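You operate a simulated robot arm through the tools that you are given. There is no shell and no other tool. Be economical: measure what you need, move in short steps, check, and stop when the job is done.

The job below is to be done with a simulated robot arm. You get a single attempt, and the scene is never put back.

TASK
Close down the cabinet: laminator cold, off and unplugged, ink pad shut.
Fine: heat knob to cold; switch off before you pull the plug; lay the plug on the cabinet.

Only the result counts: the job must be done as asked and must still hold three seconds after the hand-in. Knocking over, shifting, dropping, spilling or breaking anything else fails it.

THE ROBOT
A 7-joint arm with a two-finger parallel gripper, fixed in place. Base frame: the origin is at the foot of the arm, x ahead of it, y to its left, z up; the work surface is at about z = 800. Units: mm, rad, N and s.
With the tool pointing down near the work surface it reaches from about 220 to 740 mm from the base axis. Its first joint turns from -2.897 to 2.897 rad. Payload 1.57 kg.
Tool frame: the origin (TCP) lies between the finger pads and is the grasp point; the fingertips stand 30 mm ahead of it; z points along the fingers, y is the line along which they close. Largest opening 110 mm; finger width 24, thickness 12; the body of the gripper, 48 by 112 mm, starts 78 mm behind the TCP.
Orientation is told as [roll, pitch, yaw] about the base's x, y, z axes, in that order, counted from this pose: with the fingers straight down and closing along the base's y, the tool's x points along the base's -x, its y along +y and its z along -z.

THE INTERFACE
- The arm moves only by the tool apply_moves. Its argument "motion" is a list of rows, each a list of 3 entries, a list of its own where there are three numbers: the shift along the base's x, y, z in mm, then the turn, a rotation vector about the base's x, y, z in rad, then the opening, from 0 (shut) to 1 (fully open). In form: [[[tx, ty, tz], [wx, wy, wz], fingers], ...]. A call has 1 to 8 rows; each row is the pose to reach, as a shift and turn from the pose commanded when the call began. Rows are played at 5 a second. More than 50 mm and 0.15 rad between two rows, or a gripper value outside its range, and nothing of the call is played. Where a pose cannot be reached the arm comes as near as it can. A force on the tool above 40 N (or 10 N above the force at the start of the call, whichever is more), or a blocked arm, ends the call early, and 0.2 s more pass. Each finger travels about 45 mm/s and halts on what it meets, pressing with about 39 N; the grip force reading is that of the motor and also rises with nothing between the fingers. The clock runs only during rows and for 0.2 s after the last one: add rows that repeat a pose to give the fingers time. The reply holds the time, the measured pose of the TCP, the force on the tool along the base axes, the opening and the grip force, in the units named above and with some noise.
- Cameras (640 x 400 px; columns grow to the right, rows downward): "scene" is fixed at [48.5, -501.2, 1592.4]; the picture's right is [0.29, -0.96, 0.00], its down [-0.66, -0.20, -0.73] and it looks along [0.70, 0.21, -0.69] (base axes); focal length 315 px, centre (320, 200). "wrist" rides on the gripper at [70, 16, -141] in the tool frame; the picture's right is [-0.23, 0.97, 0.00], its down [-0.85, -0.20, -0.48] and it looks along [-0.47, -0.11, 0.88] (tool axes); focal length 222 px, centre (320, 200). There is no depth. A picture from a camera that has moved, and an enlarged one, comes with that camera's place and axes in the base frame and with its lens.
- capture(camera): a new picture of that camera. It takes no simulated time.
- raise_lower(by): slides the trunk up (or, below 0, down) by that many mm; the arm rides with it, the base frame stays. It gives what a move gives, with no picture.
- inspect(camera, box): a new picture of the part [left, top, right, bottom] of that camera's present view, enlarged. It takes no simulated time.
- hand_in(): hands the job in; it is judged then, once.

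Go step by step. Nothing tells you positions but the pictures and the camera data: compare them with the known pose of the tool, close in by small moves and look again before you grip or let go. The budget is 120 turns and 76 pictures, counting those below and the enlarged ones. Unless the task says otherwise, let go and move clear before handing in, and close with one line.

The tools are called after ">>>" as a command line: name --argument value ..., lists and objects as JSON in quotes. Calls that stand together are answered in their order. apply_moves: Moves the arm, as the interface text tells. Its arguments: {"type":"object","properties":{"motion":{"type":"array"}},"required":["motion"]} The other tools are called the same way: raise_lower (by) slides the trunk up or down; capture (camera) takes a picture; inspect (camera, box) takes an enlarged picture of a part of a camera's view; hand_in () hands the job in.

At the start:

```text
clock: 0.0
eef_pos: [368.1, -217.8, 1168.6]
tool_rot: [0.0, -0.001, 0.001]
force: [-0.3, -0.8, -0.1]
opening: 110.2
grasp_force: 0.2
trunk travel left (down, up): [-525.0, 65.0]
```

scene: 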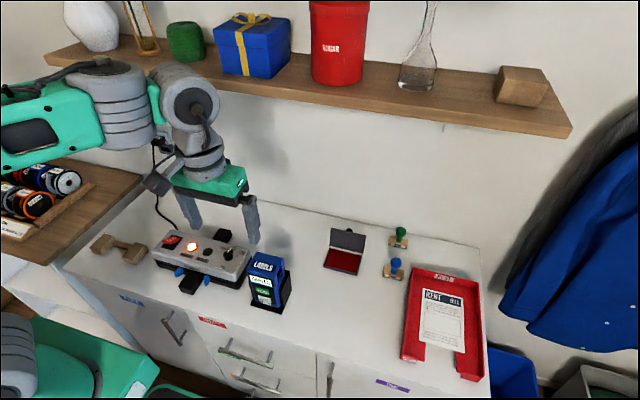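
wrist: 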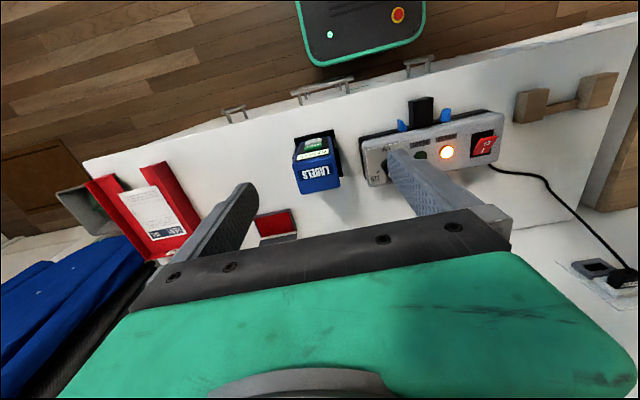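

I see the laminator with a red switch, a lit lamp and a knob, a cable leading to a wall socket on the left, and the open ink pad. I'll enlarge the views first.

>>> inspect --camera "scene" --box '[130, 200, 290, 300]'

>>> inspect --camera "wrist" --box '[340, 80, 640, 300]'

>>> inspect --camera "scene" --box '[300, 210, 420, 285]'

>>> inspect --camera "scene" --box '[80, 120, 240, 220]'

```text
4.00 times, centred on (210, 250) of scene
camera zoom: at [48.5, -501.2, 1592.4], right [0.29, -0.96, 0.0], down [-0.66, -0.2, -0.73], along [0.7, 0.21, -0.69], focal length 1261 px, centre (760, 0)
```

zoom: 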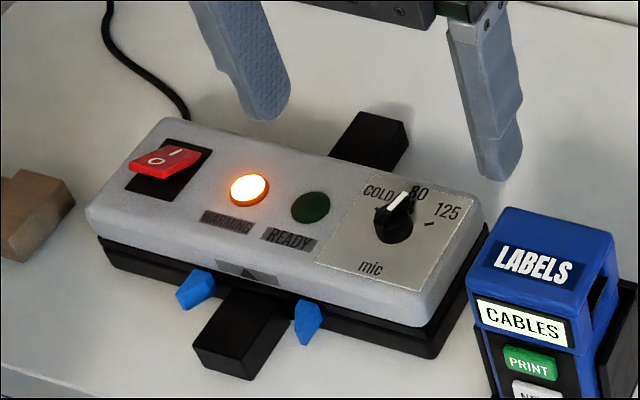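

```text
1.82 times, centred on (490, 190) of wrist
camera zoom: at [297.4, -201.3, 1310.3], right [0.23, 0.97, 0.0], down [0.85, -0.2, 0.48], along [0.47, -0.11, -0.88], focal length 404 px, centre (11, 218)
```

zoom: 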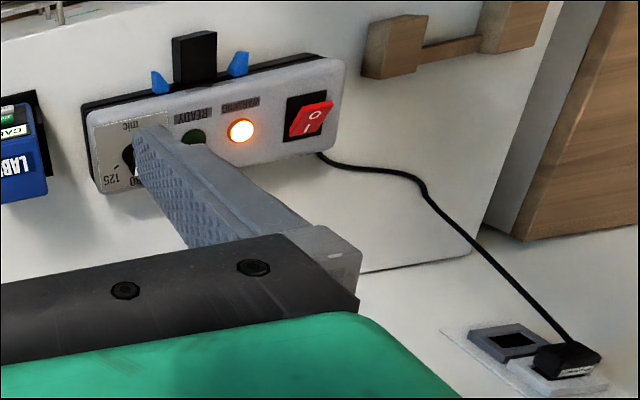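

```text
5.33 times, centred on (360, 248) of scene
camera zoom: at [48.5, -501.2, 1592.4], right [0.29, -0.96, 0.0], down [-0.66, -0.2, -0.73], along [0.7, 0.21, -0.69], focal length 1681 px, centre (107, -53)
```

zoom: 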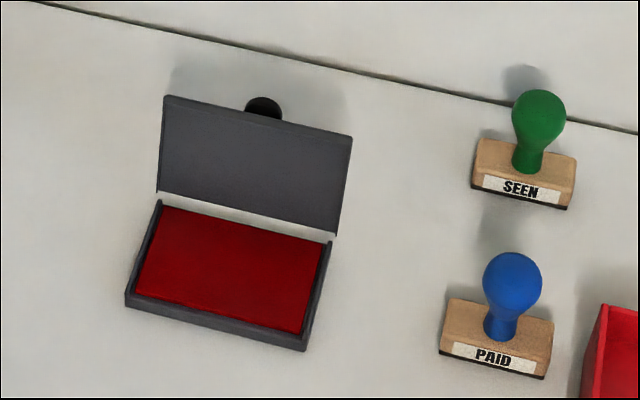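

```text
4.00 times, centred on (160, 170) of scene
camera zoom: at [48.5, -501.2, 1592.4], right [0.29, -0.96, 0.0], down [-0.66, -0.2, -0.73], along [0.7, 0.21, -0.69], focal length 1261 px, centre (960, 320)
```

zoom: 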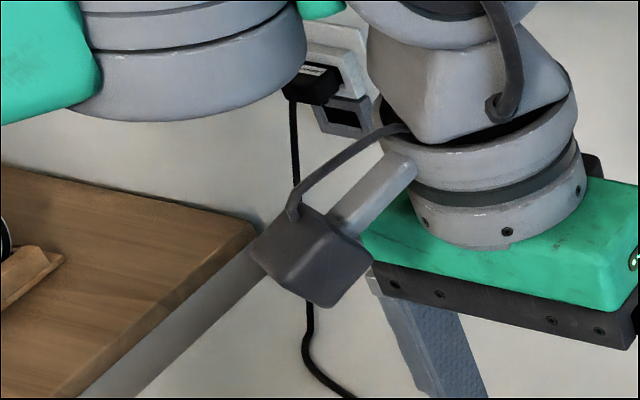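

The heat knob appears to sit between COLD and 80, and the switch is on. I'll move the wrist camera over the laminator for a closer look.

>>> apply_moves --motion '[[[5, 35, -15], [0, 0, 0], 1], [[10, 70, -35], [0, 0, 0], 1], [[15, 105, -55], [0, 0, 0], 1], [[20, 140, -75], [0, 0, 0], 1], [[25, 175, -95], [0, 0, 0], 1], [[30, 210, -115], [0, 0, 0], 1], [[35, 245, -130], [0, 0, 0], 1], [[35, 245, -130], [0, 0, 0], 1]]'

>>> capture --camera "wrist"

>>> capture --camera "scene"

```text
clock: 1.8
eef_pos: [402.9, 28.6, 1033.5]
tool_rot: [0.0, -0.001, 0.001]
force: [0.8, -1.0, 0.6]
opening: 110.0
grasp_force: 0.0
trunk travel left (down, up): [-525.0, 65.0]
```

```text
69 pictures are left
camera wrist: at [333.5, 45.4, 1175.8], right [0.23, 0.97, 0.0], down [0.85, -0.2, 0.48], along [0.47, -0.11, -0.88], focal length 222 px, centre (320, 200)
```

wrist: 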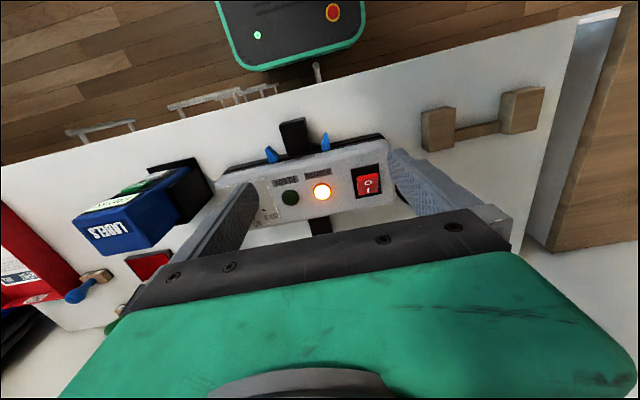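

```text
68 pictures are left
```

scene: 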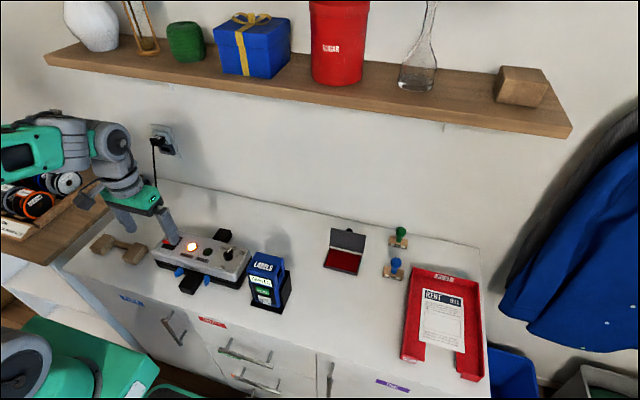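

The socket with its plug is now visible on the wall. I'll enlarge the laminator panel and the socket.

>>> inspect --camera "wrist" --box '[200, 110, 420, 247]'

>>> inspect --camera "scene" --box '[120, 110, 216, 170]'

```text
2.91 times, centred on (310, 178) of wrist
camera zoom: at [333.5, 45.4, 1175.8], right [0.23, 0.97, 0.0], down [0.85, -0.2, 0.48], along [0.47, -0.11, -0.88], focal length 646 px, centre (349, 262)
```

zoom: 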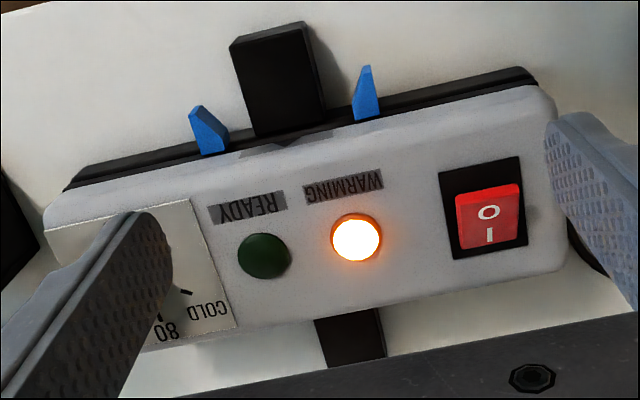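

```text
6.67 times, centred on (168, 140) of scene
camera zoom: at [48.5, -501.2, 1592.4], right [0.29, -0.96, 0.0], down [-0.66, -0.2, -0.73], along [0.7, 0.21, -0.69], focal length 2101 px, centre (1333, 600)
```

zoom: 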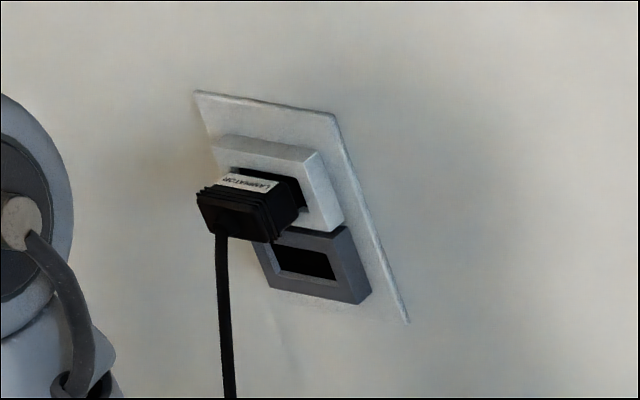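

The rocker's O end faces the robot, at about (479, 82, 884), with the I end currently pressed down. I'll close the fingers and hover above the O end.

>>> apply_moves --motion '[[[15, 12, -15], [0, 0, 0], 0.7], [[30, 25, -30], [0, 0, 0], 0.4], [[45, 38, -45], [0, 0, 0], 0.1], [[60, 53, -60], [0, 0, 0], 0], [[64, 53, -80], [0, 0, 0], 0], [[64, 53, -95], [0, 0, 0], 0], [[64, 53, -95], [0, 0, 0], 0]]'

>>> inspect --camera "wrist" --box '[200, 80, 440, 230]'

>>> inspect --camera "scene" --box '[130, 200, 258, 280]'

```text
clock: 3.4
eef_pos: [466.4, 82.5, 942.5]
tool_rot: [-0.001, 0.0, -0.001]
force: [0.7, 0.0, 0.1]
opening: 0.0
grasp_force: 14.2
trunk travel left (down, up): [-525.0, 65.0]
```

```text
2.67 times, centred on (320, 155) of wrist
camera zoom: at [396.5, 98.3, 1083.8], right [0.23, 0.97, 0.0], down [0.85, -0.2, 0.48], along [0.47, -0.11, -0.88], focal length 592 px, centre (320, 320)
```

zoom: 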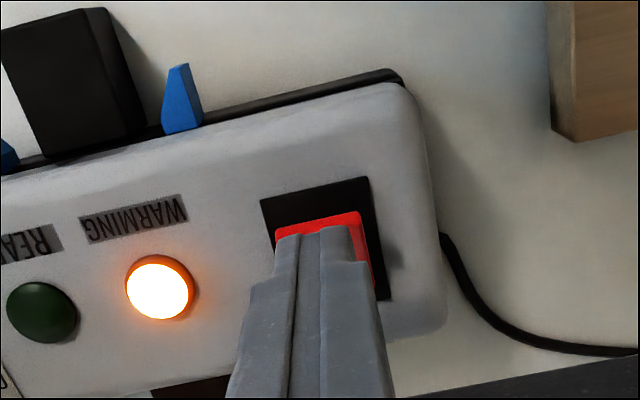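

```text
5.00 times, centred on (194, 240) of scene
camera zoom: at [48.5, -501.2, 1592.4], right [0.29, -0.96, 0.0], down [-0.66, -0.2, -0.73], along [0.7, 0.21, -0.69], focal length 1576 px, centre (950, 0)
```

zoom: 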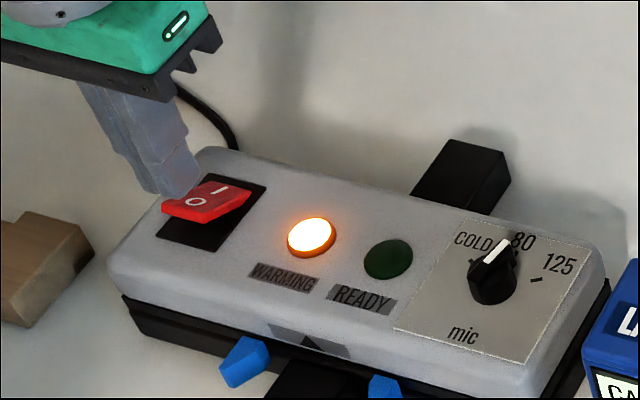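

The fingertip is squarely over the raised O end, so I press down slowly.

>>> apply_moves --motion '[[[0, 0, -15], [0, 0, 0], 0], [[0, 0, -22], [0, 0, 0], 0], [[0, 0, -26], [0, 0, 0], 0], [[0, 0, -29], [0, 0, 0], 0], [[0, 0, -32], [0, 0, 0], 0], [[0, 0, -35], [0, 0, 0], 0], [[0, 0, -37], [0, 0, 0], 0]]'

>>> inspect --camera "scene" --box '[130, 200, 258, 280]'

```text
clock: 4.5
eef_pos: [467.3, 81.3, 919.8]
tool_rot: [0.002, -0.009, -0.001]
force: [-13.7, -3.3, 25.0]
opening: 0.0
grasp_force: 21.4
trunk travel left (down, up): [-525.0, 65.0]
stopped in row 5: the force on the tool passed its limit (the readings are from after the stop); the commanded pose is now the measured one
```

```text
5.00 times, centred on (194, 240) of scene
camera zoom: at [48.5, -501.2, 1592.4], right [0.29, -0.96, 0.0], down [-0.66, -0.2, -0.73], along [0.7, 0.21, -0.69], focal length 1576 px, centre (950, 0)
```

zoom: 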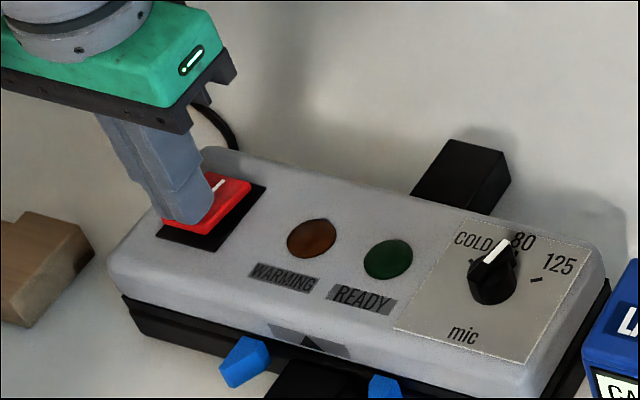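

The lamp went out. I'll lift and check that the rocker stays down.

>>> apply_moves --motion '[[[0, 0, 20], [0, 0, 0], 0], [[-10, -20, 50], [0, 0, 0], 0], [[-20, -55, 70], [0, 0, 0], 0.3], [[-20, -95, 75], [0, 0, 0], 0.6], [[-20, -135, 80], [0, 0, 0], 0.8], [[-20, -165, 80], [0, 0, 0], 0.8], [[-20, -165, 80], [0, 0, 0], 0.8]]'

>>> capture --camera "wrist"

>>> inspect --camera "scene" --box '[130, 200, 258, 280]'

```text
clock: 6.1
eef_pos: [446.2, -84.6, 998.3]
tool_rot: [0.002, -0.006, -0.001]
force: [0.3, -0.7, 0.1]
opening: 87.8
grasp_force: 0.1
trunk travel left (down, up): [-525.0, 65.0]
```

```text
62 pictures are left
camera wrist: at [376.1, -68.4, 1139.6], right [0.23, 0.97, 0.0], down [0.85, -0.2, 0.48], along [0.47, -0.11, -0.88], focal length 222 px, centre (320, 200)
```

wrist: 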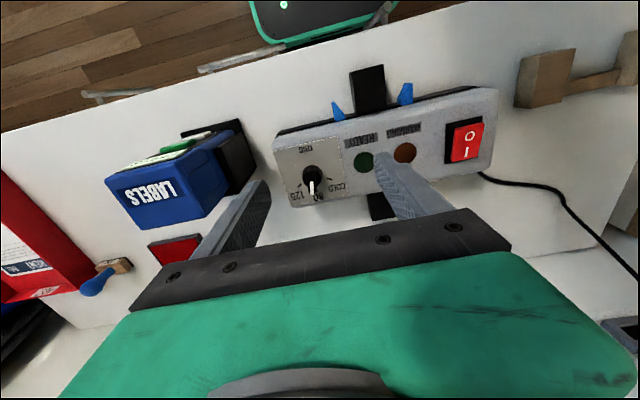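

```text
5.00 times, centred on (194, 240) of scene
camera zoom: at [48.5, -501.2, 1592.4], right [0.29, -0.96, 0.0], down [-0.66, -0.2, -0.73], along [0.7, 0.21, -0.69], focal length 1576 px, centre (950, 0)
```

zoom: 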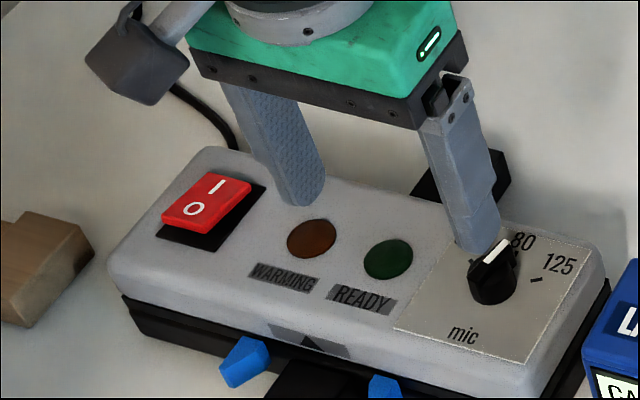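

The switch is off. Now I zoom on the knob.

>>> inspect --camera "wrist" --box '[265, 130, 361, 214]'

>>> inspect --camera "scene" --box '[200, 235, 264, 275]'

```text
4.76 times, centred on (313, 172) of wrist
camera zoom: at [376.1, -68.4, 1139.6], right [0.23, 0.97, 0.0], down [0.85, -0.2, 0.48], along [0.47, -0.11, -0.88], focal length 1058 px, centre (353, 333)
```

zoom: 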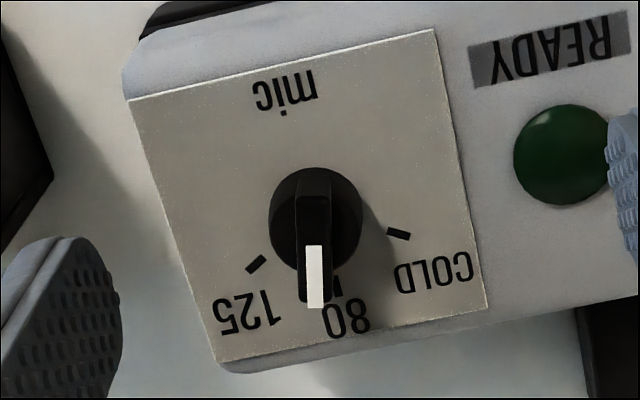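

```text
10.00 times, centred on (232, 255) of scene
camera zoom: at [48.5, -501.2, 1592.4], right [0.29, -0.96, 0.0], down [-0.66, -0.2, -0.73], along [0.7, 0.21, -0.69], focal length 3152 px, centre (1200, -350)
```

zoom: 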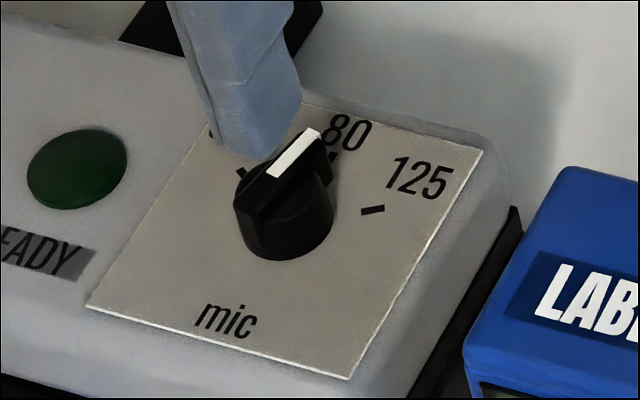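

The knob axis is at about (482, -103). The pointer is at about -15° from +x, near 80, and COLD lies at about +61°, so it needs roughly +76° about z. I'll align above the knob with the fingers closing across its ridge.

>>> apply_moves --motion '[[[12, -6, -10], [0, 0, -0.09], 0.6], [[24, -12, -25], [0, 0, -0.18], 0.4], [[36, -18.6, -45], [0, 0, -0.26], 0.4], [[36, -18.6, -60], [0, 0, -0.26], 0.4], [[36, -18.6, -60], [0, 0, -0.26], 0.4]]'

>>> inspect --camera "wrist" --box '[220, 90, 420, 215]'

>>> inspect --camera "scene" --box '[190, 210, 286, 270]'

```text
clock: 7.3
eef_pos: [484.2, -101.7, 936.3]
tool_rot: [0.003, -0.006, -0.26]
force: [-0.3, 0.4, 0.2]
opening: 44.0
grasp_force: 0.1
trunk travel left (down, up): [-525.0, 65.0]
```

```text
3.20 times, centred on (320, 152) of wrist
camera zoom: at [419.4, -68.0, 1077.8], right [0.47, 0.88, 0.0], down [0.77, -0.41, 0.48], along [0.43, -0.22, -0.88], focal length 711 px, centre (320, 352)
```

zoom: 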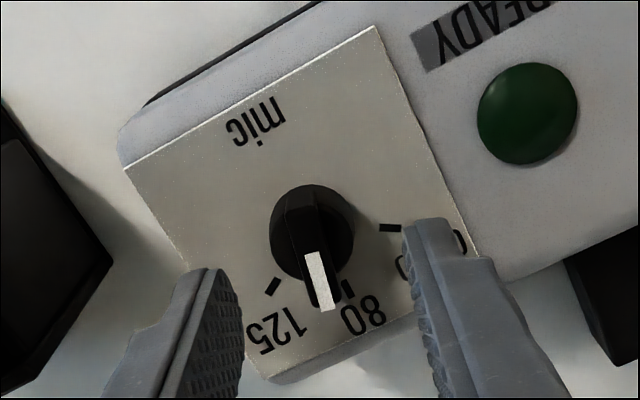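

```text
6.67 times, centred on (238, 240) of scene
camera zoom: at [48.5, -501.2, 1592.4], right [0.29, -0.96, 0.0], down [-0.66, -0.2, -0.73], along [0.7, 0.21, -0.69], focal length 2101 px, centre (867, -67)
```

zoom: 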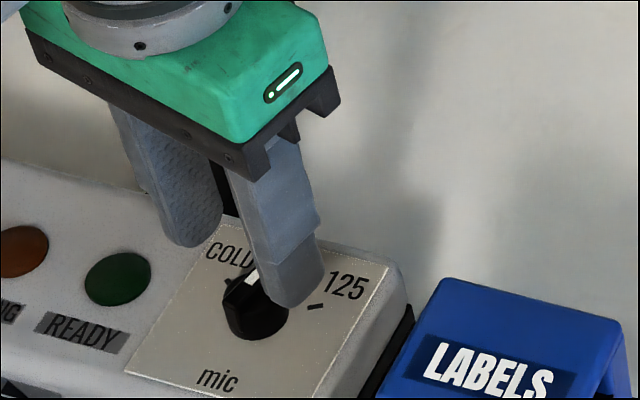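

The pointer reads about -17° and the centre is about (481.5, -102.5). I'll descend and grip.

>>> apply_moves --motion '[[[-2.5, -0.8, -8], [0, 0, -0.03], 0.4], [[-2.5, -0.8, -16], [0, 0, -0.03], 0.4], [[-2.5, -0.8, -22], [0, 0, -0.03], 0.4], [[-2.5, -0.8, -26], [0, 0, -0.03], 0.4], [[-2.5, -0.8, -26], [0, 0, -0.03], 0.2], [[-2.5, -0.8, -26], [0, 0, -0.03], 0.1], [[-2.5, -0.8, -26], [0, 0, -0.03], 0.0]]'

>>> inspect --camera "scene" --box '[190, 210, 286, 270]'

>>> inspect --camera "wrist" --box '[220, 90, 420, 215]'

```text
clock: 8.9
eef_pos: [483.2, -102.2, 908.9]
tool_rot: [0.002, -0.005, -0.29]
force: [0.5, 4.5, -1.9]
opening: 24.0
grasp_force: 28.7
trunk travel left (down, up): [-525.0, 65.0]
```

```text
6.67 times, centred on (238, 240) of scene
camera zoom: at [48.5, -501.2, 1592.4], right [0.29, -0.96, 0.0], down [-0.66, -0.2, -0.73], along [0.7, 0.21, -0.69], focal length 2101 px, centre (867, -67)
```

zoom: 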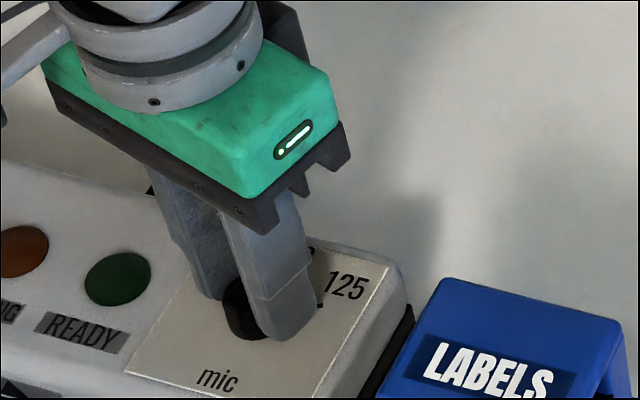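

```text
3.20 times, centred on (320, 152) of wrist
camera zoom: at [418.4, -67.1, 1051.6], right [0.5, 0.87, 0.0], down [0.76, -0.43, 0.48], along [0.42, -0.24, -0.88], focal length 711 px, centre (320, 352)
```

zoom: 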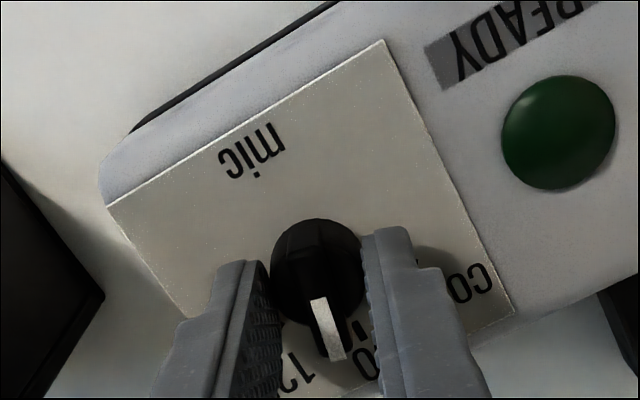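

I'm gripping the 24 mm knob body. I'll turn it +0.75 rad and check for slip.

>>> apply_moves --motion '[[[0, 0, 0], [0, 0, 0.1], 0], [[0, 0, 0], [0, 0, 0.21], 0], [[0, 0, 0], [0, 0, 0.32], 0], [[0, 0, 0], [0, 0, 0.43], 0], [[0, 0, 0], [0, 0, 0.54], 0], [[0, 0, 0], [0, 0, 0.65], 0], [[0, 0, 0], [0, 0, 0.75], 0], [[0, 0, 0], [0, 0, 0.75], 0]]'

>>> inspect --camera "wrist" --box '[220, 90, 420, 215]'

```text
clock: 10.7
eef_pos: [481.8, -101.6, 911.6]
tool_rot: [0.001, -0.004, 0.464]
force: [0.4, 16.6, -2.4]
opening: 23.7
grasp_force: 35.6
trunk travel left (down, up): [-525.0, 65.0]
```

```text
3.20 times, centred on (320, 152) of wrist
camera zoom: at [411.2, -118.1, 1051.7], right [-0.23, 0.97, 0.0], down [0.85, 0.2, 0.48], along [0.47, 0.11, -0.88], focal length 711 px, centre (320, 352)
```

zoom: 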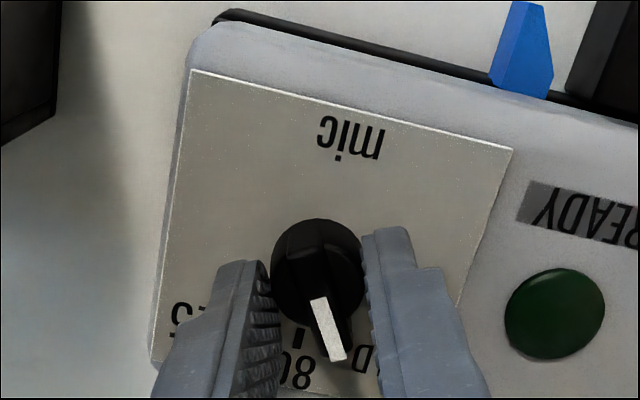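

No slip so far. I turn another 0.6 rad.

>>> apply_moves --motion '[[[0, 0, 0], [0, 0, 0.1], 0], [[0, 0, 0], [0, 0, 0.2], 0], [[0, 0, 0], [0, 0, 0.3], 0], [[0, 0, 0], [0, 0, 0.4], 0], [[0, 0, 0], [0, 0, 0.5], 0], [[0, 0, 0], [0, 0, 0.6], 0], [[0, 0, 0], [0, 0, 0.6], 0]]'

>>> inspect --camera "wrist" --box '[220, 90, 420, 215]'

>>> inspect --camera "scene" --box '[190, 210, 286, 270]'

```text
clock: 12.3
eef_pos: [482.1, -100.5, 911.0]
tool_rot: [0.003, -0.003, 1.061]
force: [-11.3, 20.2, -1.5]
opening: 23.5
grasp_force: 36.1
trunk travel left (down, up): [-525.0, 65.0]
```

```text
3.20 times, centred on (320, 152) of wrist
camera zoom: at [432.0, -154.4, 1051.9], right [-0.74, 0.67, 0.0], down [0.59, 0.65, 0.48], along [0.32, 0.36, -0.88], focal length 711 px, centre (320, 352)
```

zoom: 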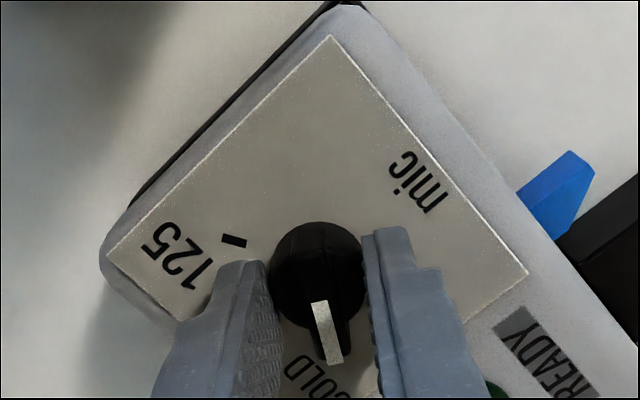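

```text
6.67 times, centred on (238, 240) of scene
camera zoom: at [48.5, -501.2, 1592.4], right [0.29, -0.96, 0.0], down [-0.66, -0.2, -0.73], along [0.7, 0.21, -0.69], focal length 2101 px, centre (867, -67)
```

zoom: 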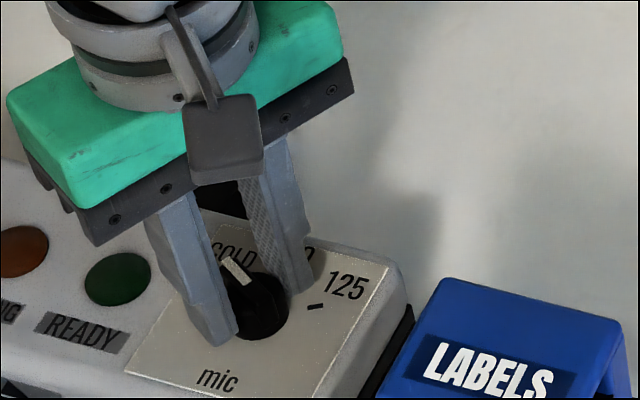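

The pointer is at about 62°, which matches COLD. I'll release, rise and verify.

>>> apply_moves --motion '[[[0, 0, 0], [0, 0, 0], 0.3], [[0, 0, 0], [0, 0, 0], 0.4], [[0, 0, 0], [0, 0, 0], 0.4], [[0, 0, 25], [0, 0, 0], 0.4], [[0, 0, 60], [0, 0, -0.1], 0.4], [[-10, 0, 80], [0, 0, -0.2], 0.4], [[-20, 0, 90], [0, 0, -0.3], 0.4], [[-20, 0, 90], [0, 0, -0.3], 0.4]]'

>>> inspect --camera "wrist" --box '[220, 90, 420, 215]'

>>> inspect --camera "scene" --box '[200, 235, 264, 275]'

```text
clock: 14.1
eef_pos: [460.7, -102.5, 1000.9]
tool_rot: [0.001, -0.005, 0.758]
force: [-0.8, -0.7, 0.6]
opening: 44.1
grasp_force: 0.1
trunk travel left (down, up): [-525.0, 65.0]
```

```text
3.20 times, centred on (320, 152) of wrist
camera zoom: at [398.5, -139.3, 1142.2], right [-0.51, 0.86, 0.0], down [0.76, 0.44, 0.48], along [0.42, 0.25, -0.88], focal length 711 px, centre (320, 352)
```

zoom: 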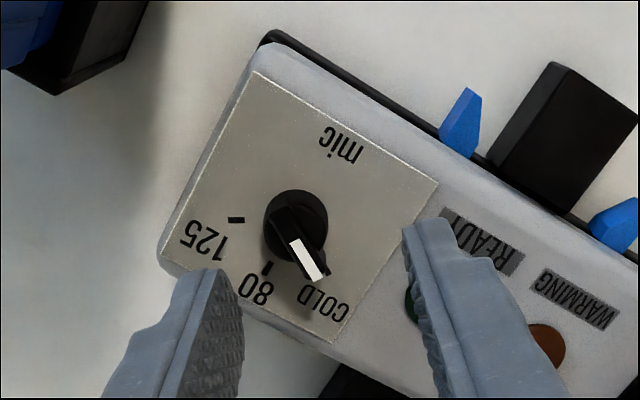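

```text
10.00 times, centred on (232, 255) of scene
camera zoom: at [48.5, -501.2, 1592.4], right [0.29, -0.96, 0.0], down [-0.66, -0.2, -0.73], along [0.7, 0.21, -0.69], focal length 3152 px, centre (1200, -350)
```

zoom: 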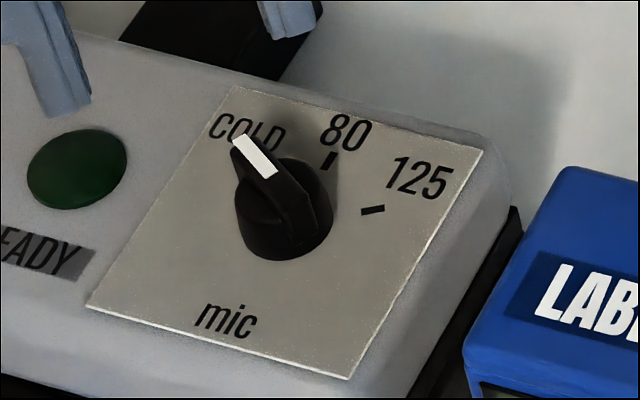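

The knob is at COLD and the switch is off. Next is the plug, in the upper wall outlet at about (770, 290, 1010). I'll undo the yaw and move towards it.

>>> apply_moves --motion '[[[-5, 30, 25], [0, 0, -0.13], 0.5], [[-10, 60, 50], [0, 0, -0.26], 0.6], [[-15, 95, 70], [0, 0, -0.39], 0.7], [[-20, 130, 85], [0, 0, -0.52], 0.7], [[-20, 170, 90], [0, 0, -0.65], 0.7], [[-20, 210, 90], [0, 0, -0.758], 0.7], [[-20, 250, 90], [0, 0, -0.758], 0.7], [[-20, 285, 90], [0, 0, -0.758], 0.7]]'

>>> apply_moves --motion '[[[0, 5, 0], [0, -0.14, 0], 0.7], [[0, 10, 0], [0, -0.28, 0], 0.7], [[0, 15, 0], [0, -0.42, 0], 0.7], [[0, 20, -5], [0, -0.56, 0], 0.7], [[0, 25, -10], [0, -0.7, 0], 0.7], [[0, 30, -15], [0, -0.84, 0], 0.7], [[0, 35, -20], [0, -0.98, 0], 0.7], [[0, 40, -20], [0, -1.1, 0], 0.7]]'

>>> capture --camera "wrist"

>>> capture --camera "scene"

```text
clock: 15.9
eef_pos: [442.9, 184.8, 1092.7]
tool_rot: [0.001, -0.004, 0.003]
force: [0.2, 0.0, -1.1]
opening: 76.9
grasp_force: 0.0
trunk travel left (down, up): [-525.0, 65.0]
```

```text
clock: 17.7
eef_pos: [443.0, 222.1, 1072.6]
tool_rot: [-0.003, -1.108, 0.006]
force: [0.3, 0.3, -0.7]
opening: 76.9
grasp_force: 0.1
trunk travel left (down, up): [-525.0, 65.0]
```

```text
49 pictures are left
camera wrist: at [283.6, 238.5, 1072.1], right [0.1, 0.97, 0.2], down [-0.05, -0.2, 0.98], along [0.99, -0.11, 0.02], focal length 222 px, centre (320, 200)
```

wrist: 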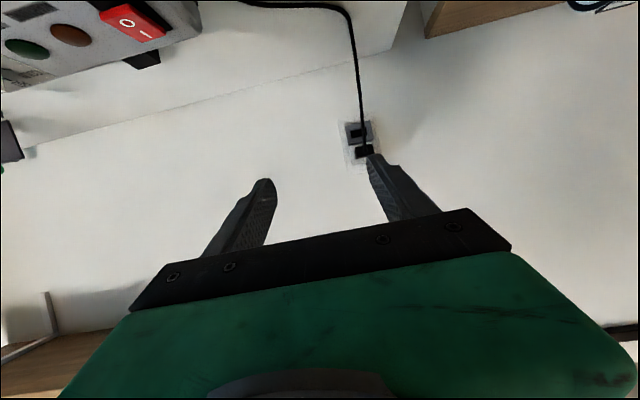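

```text
48 pictures are left
```

scene: 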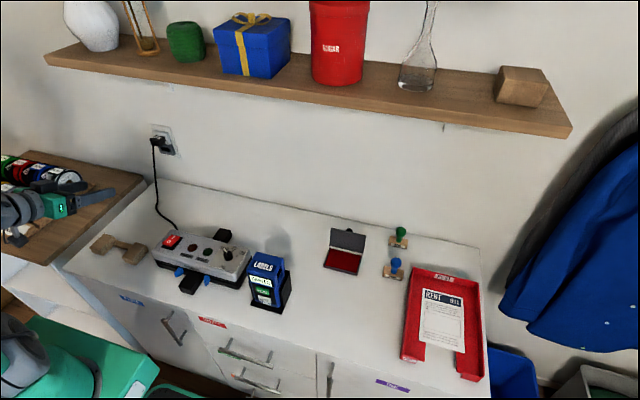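

The plug face triangulates to about (757, 295, 1000). I'll bring the tool level and closer.

>>> apply_moves --motion '[[[20, 10, -10], [0, -0.08, 0], 0.7], [[45, 20, -20], [0, -0.16, 0], 0.7], [[70, 30, -30], [0, -0.24, 0], 0.7], [[95, 40, -40], [0, -0.32, 0], 0.7], [[120, 50, -50], [0, -0.4, 0], 0.7], [[145, 60, -60], [0, -0.465, 0], 0.7], [[165, 72, -70], [0, -0.465, 0], 0.7], [[165, 72, -70], [0, -0.465, 0], 0.7]]'

>>> capture --camera "wrist"

>>> capture --camera "scene"

```text
clock: 19.5
eef_pos: [606.4, 295.8, 999.8]
tool_rot: [-1.432, -1.57, 1.434]
force: [-0.5, 0.3, 0.1]
opening: 76.8
grasp_force: 0.1
trunk travel left (down, up): [-525.0, 65.0]
```

```text
47 pictures are left
camera wrist: at [464.8, 311.5, 930.6], right [0.0, 0.97, 0.23], down [-0.48, -0.2, 0.86], along [0.88, -0.11, 0.47], focal length 222 px, centre (320, 200)
```

wrist: 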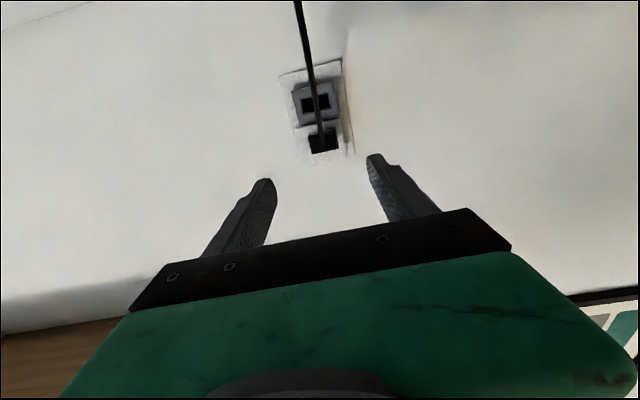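

```text
46 pictures are left
```

scene: 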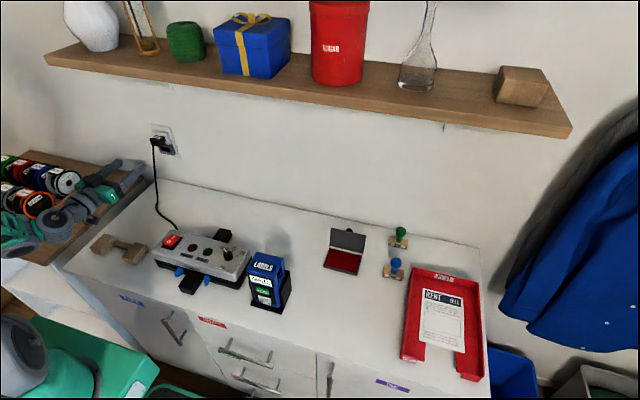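

>>> inspect --camera "wrist" --box '[270, 50, 398, 180]'

>>> inspect --camera "scene" --box '[100, 110, 196, 240]'

```text
3.08 times, centred on (334, 115) of wrist
camera zoom: at [464.8, 311.5, 930.6], right [0.0, 0.97, 0.23], down [-0.48, -0.2, 0.86], along [0.88, -0.11, 0.47], focal length 684 px, centre (277, 462)
```

zoom: 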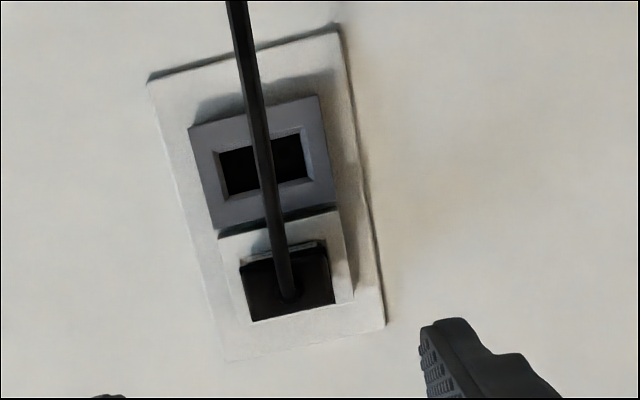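

```text
3.08 times, centred on (148, 175) of scene
camera zoom: at [48.5, -501.2, 1592.4], right [0.29, -0.96, 0.0], down [-0.66, -0.2, -0.73], along [0.7, 0.21, -0.69], focal length 970 px, centre (849, 277)
```

zoom: 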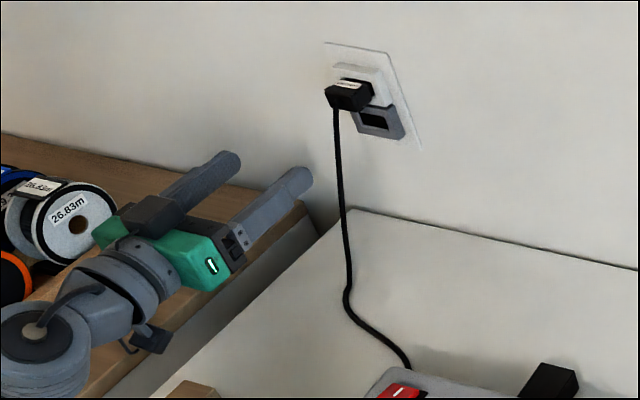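

The plug face is about 39 mm wide and centred near (758, 300, 1003). I'll approach to a tip distance of about 35 mm and check again.

>>> apply_moves --motion '[[[20, 4, 3], [0, 0, 0], 0.65], [[45, 4, 3], [0, 0, 0], 0.65], [[70, 4, 3], [0, 0, 0], 0.65], [[84, 4, 3], [0, 0, 0], 0.65], [[84, 4, 3], [0, 0, 0], 0.65]]'

>>> inspect --camera "wrist" --box '[220, 60, 420, 220]'

>>> inspect --camera "scene" --box '[100, 110, 196, 170]'

```text
clock: 20.7
eef_pos: [691.5, 298.2, 1003.0]
tool_rot: [-1.28, -1.569, 1.284]
force: [-0.2, 0.3, 0.3]
opening: 71.4
grasp_force: 0.1
trunk travel left (down, up): [-525.0, 65.0]
```

```text
2.50 times, centred on (320, 140) of wrist
camera zoom: at [549.2, 314.3, 933.7], right [0.0, 0.97, 0.23], down [-0.48, -0.2, 0.86], along [0.88, -0.11, 0.47], focal length 555 px, centre (320, 350)
```

zoom: 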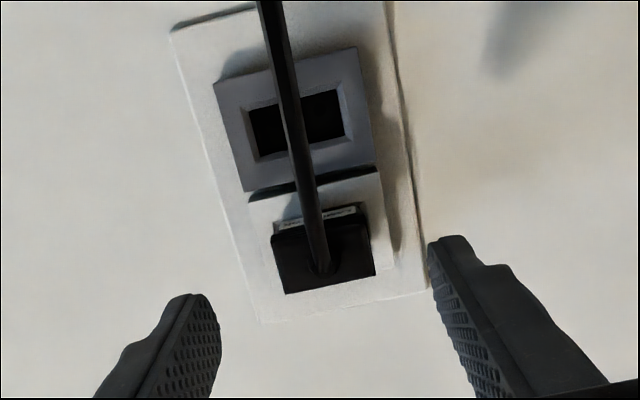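

```text
6.67 times, centred on (148, 140) of scene
camera zoom: at [48.5, -501.2, 1592.4], right [0.29, -0.96, 0.0], down [-0.66, -0.2, -0.73], along [0.7, 0.21, -0.69], focal length 2101 px, centre (1467, 600)
```

zoom: 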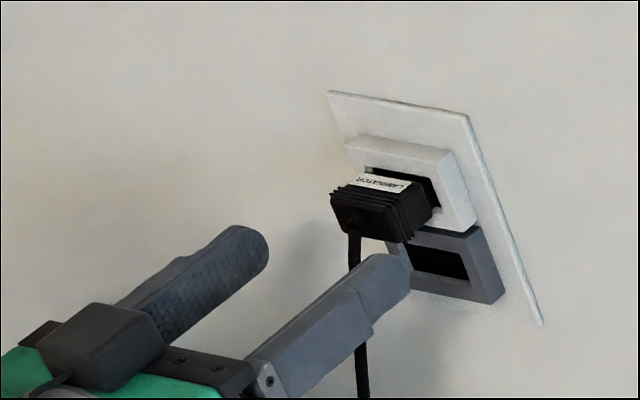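

The plug centre is confirmed at y≈300, z≈1003. I'll advance so the pads straddle the plug, then close.

>>> apply_moves --motion '[[[15, 1.8, 0], [0, 0, 0], 0.6], [[30, 1.8, 0], [0, 0, 0], 0.6], [[40, 1.8, 0], [0, 0, 0], 0.6], [[47, 1.8, 0], [0, 0, 0], 0.6], [[47, 1.8, 0], [0, 0, 0], 0.6]]'

>>> inspect --camera "scene" --box '[100, 110, 196, 170]'

>>> inspect --camera "wrist" --box '[220, 60, 420, 220]'

```text
clock: 21.9
eef_pos: [738.2, 299.7, 1004.5]
tool_rot: [-1.393, -1.569, 1.395]
force: [-0.5, 0.0, 0.4]
opening: 66.1
grasp_force: 0.1
trunk travel left (down, up): [-525.0, 65.0]
```

```text
6.67 times, centred on (148, 140) of scene
camera zoom: at [48.5, -501.2, 1592.4], right [0.29, -0.96, 0.0], down [-0.66, -0.2, -0.73], along [0.7, 0.21, -0.69], focal length 2101 px, centre (1467, 600)
```

zoom: 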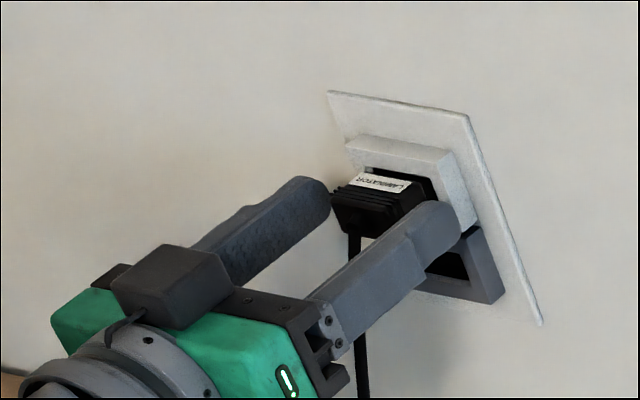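

```text
2.50 times, centred on (320, 140) of wrist
camera zoom: at [595.5, 316.3, 934.5], right [0.0, 0.97, 0.23], down [-0.48, -0.2, 0.86], along [0.88, -0.11, 0.47], focal length 555 px, centre (320, 350)
```

zoom: 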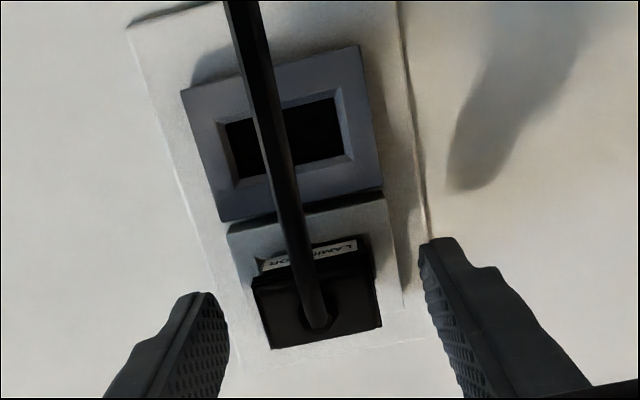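

The plug face is at x≈761, so I advance 9 mm more and close.

>>> apply_moves --motion '[[[4, 0, 0], [0, 0, 0], 0.5], [[9, 0, 0], [0, 0, 0], 0.5], [[9, 0, 0], [0, 0, 0], 0.4], [[9, 0, 0], [0, 0, 0], 0.3], [[9, 0, 0], [0, 0, 0], 0.2], [[9, 0, 0], [0, 0, 0], 0.1], [[9, 0, 0], [0, 0, 0], 0]]'

>>> inspect --camera "scene" --box '[100, 110, 196, 170]'

>>> inspect --camera "wrist" --box '[220, 60, 420, 220]'

```text
clock: 23.5
eef_pos: [745.5, 300.6, 1004.0]
tool_rot: [-1.282, -1.569, 1.283]
force: [-0.4, -1.1, -0.4]
opening: 34.7
grasp_force: 39.2
trunk travel left (down, up): [-525.0, 65.0]
```

```text
6.67 times, centred on (148, 140) of scene
camera zoom: at [48.5, -501.2, 1592.4], right [0.29, -0.96, 0.0], down [-0.66, -0.2, -0.73], along [0.7, 0.21, -0.69], focal length 2101 px, centre (1467, 600)
```

zoom: 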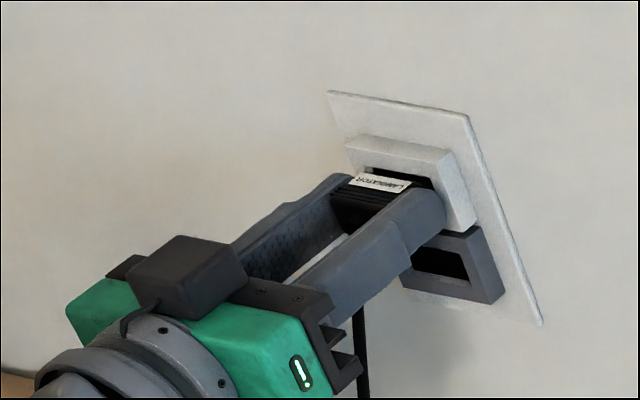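

```text
2.50 times, centred on (320, 140) of wrist
camera zoom: at [604.1, 316.0, 934.0], right [0.0, 0.97, 0.23], down [-0.48, -0.2, 0.86], along [0.88, -0.11, 0.47], focal length 555 px, centre (320, 350)
```

zoom: 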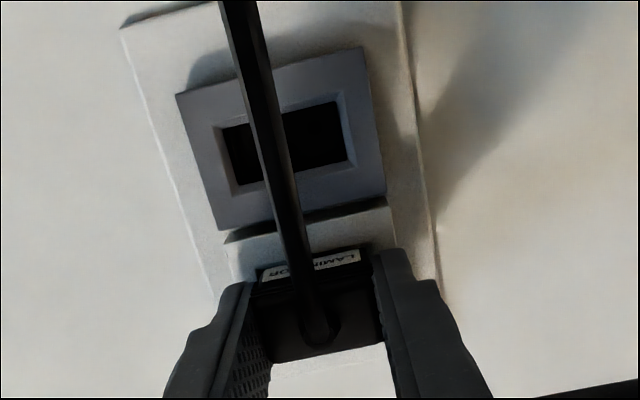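

The plug is firmly held at 34.7 mm. I pull straight out along -x.

>>> apply_moves --motion '[[[-4, 0, 0], [0, 0, 0], 0], [[-9, 0, 0], [0, 0, 0], 0], [[-15, 0, 0], [0, 0, 0], 0], [[-22, 0, 0], [0, 0, 0], 0], [[-30, 0, 0], [0, 0, 0], 0], [[-40, 0, 0], [0, 0, 0], 0], [[-50, 0, 0], [0, 0, 0], 0]]'

>>> capture --camera "scene"

```text
clock: 25.1
eef_pos: [697.1, 299.5, 1004.4]
tool_rot: [-1.286, -1.567, 1.287]
force: [-0.2, -0.4, -0.6]
opening: 34.9
grasp_force: 39.4
trunk travel left (down, up): [-525.0, 65.0]
```

```text
37 pictures are left
```

scene: 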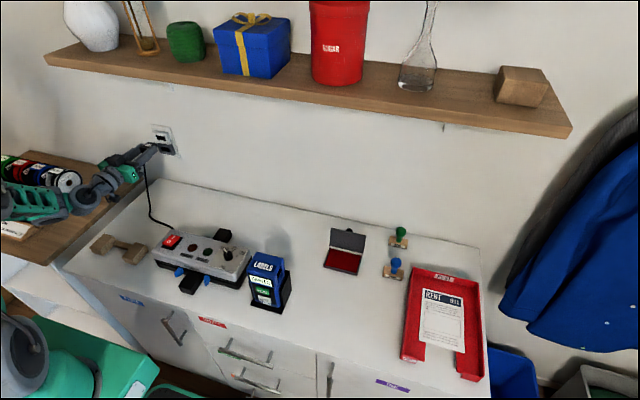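

The plug is out. Now I tilt the hand to about 60° from vertical, so the camera stays clear of the cabinet, and carry the plug over the free area near (660, 235).

>>> apply_moves --motion '[[[-5, -10, -10], [0, 0.08, 0], 0], [[-12, -20, -25], [0, 0.16, 0], 0], [[-20, -30, -45], [0, 0.24, 0], 0], [[-28, -40, -65], [0, 0.32, 0], 0], [[-34, -50, -85], [0, 0.4, 0], 0], [[-37, -58, -105], [0, 0.48, 0], 0], [[-37, -65, -120], [0, 0.52, 0], 0], [[-37, -65, -120], [0, 0.52, 0], 0]]'

>>> capture --camera "scene"

>>> capture --camera "wrist"

```text
clock: 26.9
eef_pos: [660.6, 234.5, 884.1]
tool_rot: [-0.002, -1.047, 0.003]
force: [-0.2, 0.2, -0.6]
opening: 34.9
grasp_force: 39.0
trunk travel left (down, up): [-525.0, 65.0]
```

```text
36 pictures are left
```

scene: 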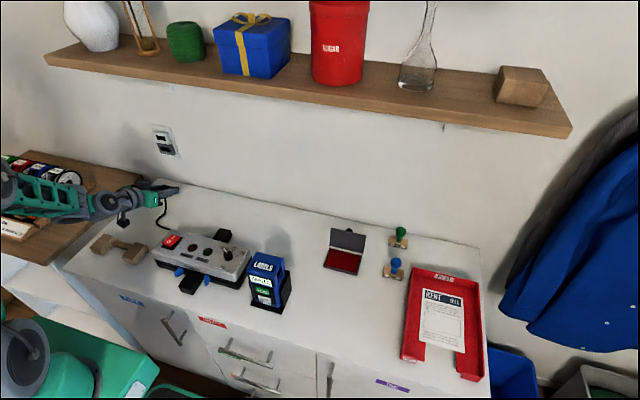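

```text
35 pictures are left
camera wrist: at [502.1, 250.7, 894.9], right [0.11, 0.97, 0.2], down [0.01, -0.2, 0.98], along [0.99, -0.11, -0.03], focal length 222 px, centre (320, 200)
```

wrist: 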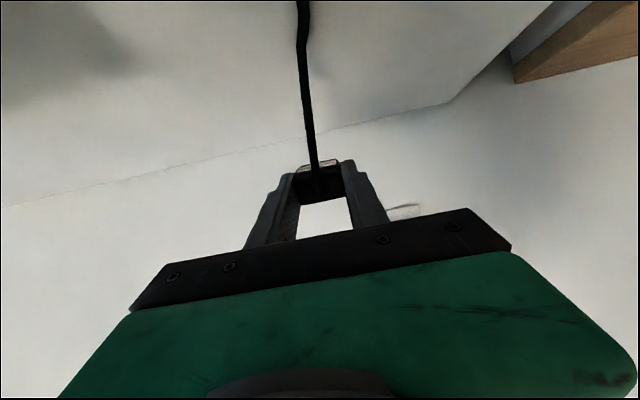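

The plug is clear of everything, so I lower it slowly until contact.

>>> apply_moves --motion '[[[0, 0, -12], [0, 0, 0], 0], [[0, 0, -22], [0, 0, 0], 0], [[0, 0, -30], [0, 0, 0], 0], [[0, 0, -35], [0, 0, 0], 0], [[0, 0, -39], [0, 0, 0], 0], [[0, 0, -43], [0, 0, 0], 0]]'

>>> inspect --camera "scene" --box '[80, 150, 240, 250]'

```text
clock: 28.3
eef_pos: [661.2, 234.8, 841.3]
tool_rot: [-0.002, -1.051, 0.003]
force: [-0.1, 0.1, -0.4]
opening: 35.0
grasp_force: 39.4
trunk travel left (down, up): [-525.0, 65.0]
```

```text
4.00 times, centred on (160, 200) of scene
camera zoom: at [48.5, -501.2, 1592.4], right [0.29, -0.96, 0.0], down [-0.66, -0.2, -0.73], along [0.7, 0.21, -0.69], focal length 1261 px, centre (960, 200)
```

zoom: 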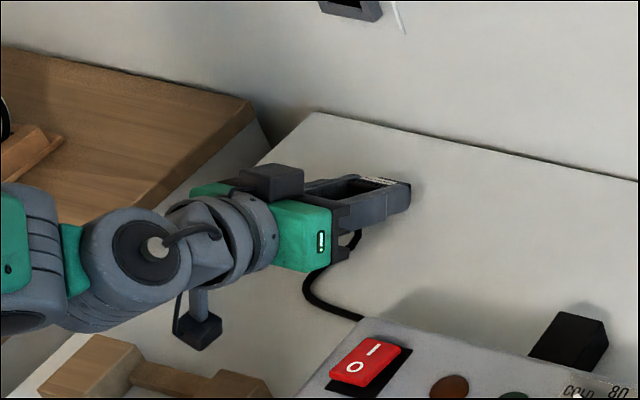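

>>> apply_moves --motion '[[[0, 0, -3], [0, 0, 0], 0], [[0, 0, -6], [0, 0, 0], 0], [[0, 0, -9], [0, 0, 0], 0], [[0, 0, -12], [0, 0, 0], 0], [[0, 0, -14], [0, 0, 0], 0]]'

>>> capture --camera "wrist"

>>> inspect --camera "scene" --box '[80, 150, 240, 250]'

```text
clock: 29.5
eef_pos: [660.4, 235.5, 829.8]
tool_rot: [-0.001, -1.054, 0.002]
force: [0.7, -0.8, 7.2]
opening: 35.0
grasp_force: 38.8
trunk travel left (down, up): [-525.0, 65.0]
```

```text
33 pictures are left
camera wrist: at [502.9, 251.4, 838.1], right [0.11, 0.97, 0.2], down [0.01, -0.2, 0.98], along [0.99, -0.11, -0.03], focal length 222 px, centre (320, 200)
```

wrist: 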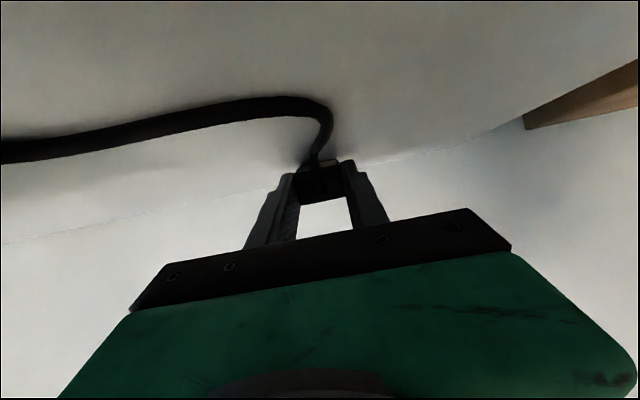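

```text
4.00 times, centred on (160, 200) of scene
camera zoom: at [48.5, -501.2, 1592.4], right [0.29, -0.96, 0.0], down [-0.66, -0.2, -0.73], along [0.7, 0.21, -0.69], focal length 1261 px, centre (960, 200)
```

zoom: 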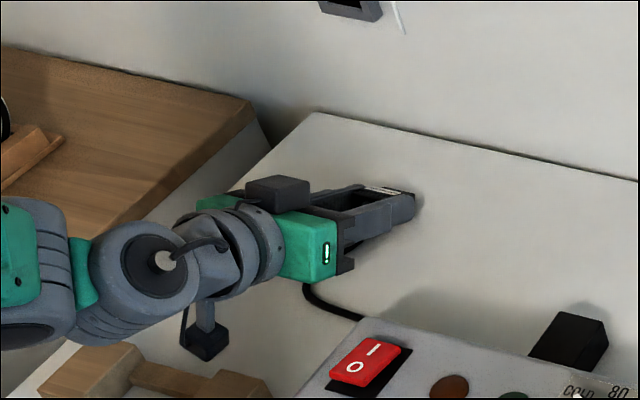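

Contact at 7 N: the plug rests on the cabinet. I release and lift straight up.

>>> apply_moves --motion '[[[0, 0, 0], [0, 0, 0], 0.4], [[0, 0, 0], [0, 0, 0], 0.6], [[0, 0, 0], [0, 0, 0], 0.6], [[0, 0, 8], [0, 0, 0], 0.6], [[0, 0, 30], [0, 0, 0], 0.6], [[-10, 0, 65], [0, 0, 0], 0.6], [[-40, 0, 100], [0, 0, 0], 0.6], [[-60, 0, 140], [0, 0, 0], 0.6]]'

>>> inspect --camera "scene" --box '[80, 150, 240, 250]'

```text
clock: 31.3
eef_pos: [598.2, 235.0, 965.6]
tool_rot: [-0.004, -1.049, 0.005]
force: [0.1, -0.2, 0.3]
opening: 65.8
grasp_force: 0.0
trunk travel left (down, up): [-525.0, 65.0]
```

```text
4.00 times, centred on (160, 200) of scene
camera zoom: at [48.5, -501.2, 1592.4], right [0.29, -0.96, 0.0], down [-0.66, -0.2, -0.73], along [0.7, 0.21, -0.69], focal length 1261 px, centre (960, 200)
```

zoom: 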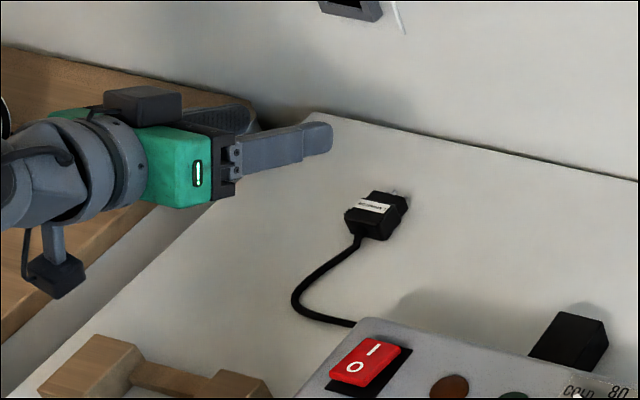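

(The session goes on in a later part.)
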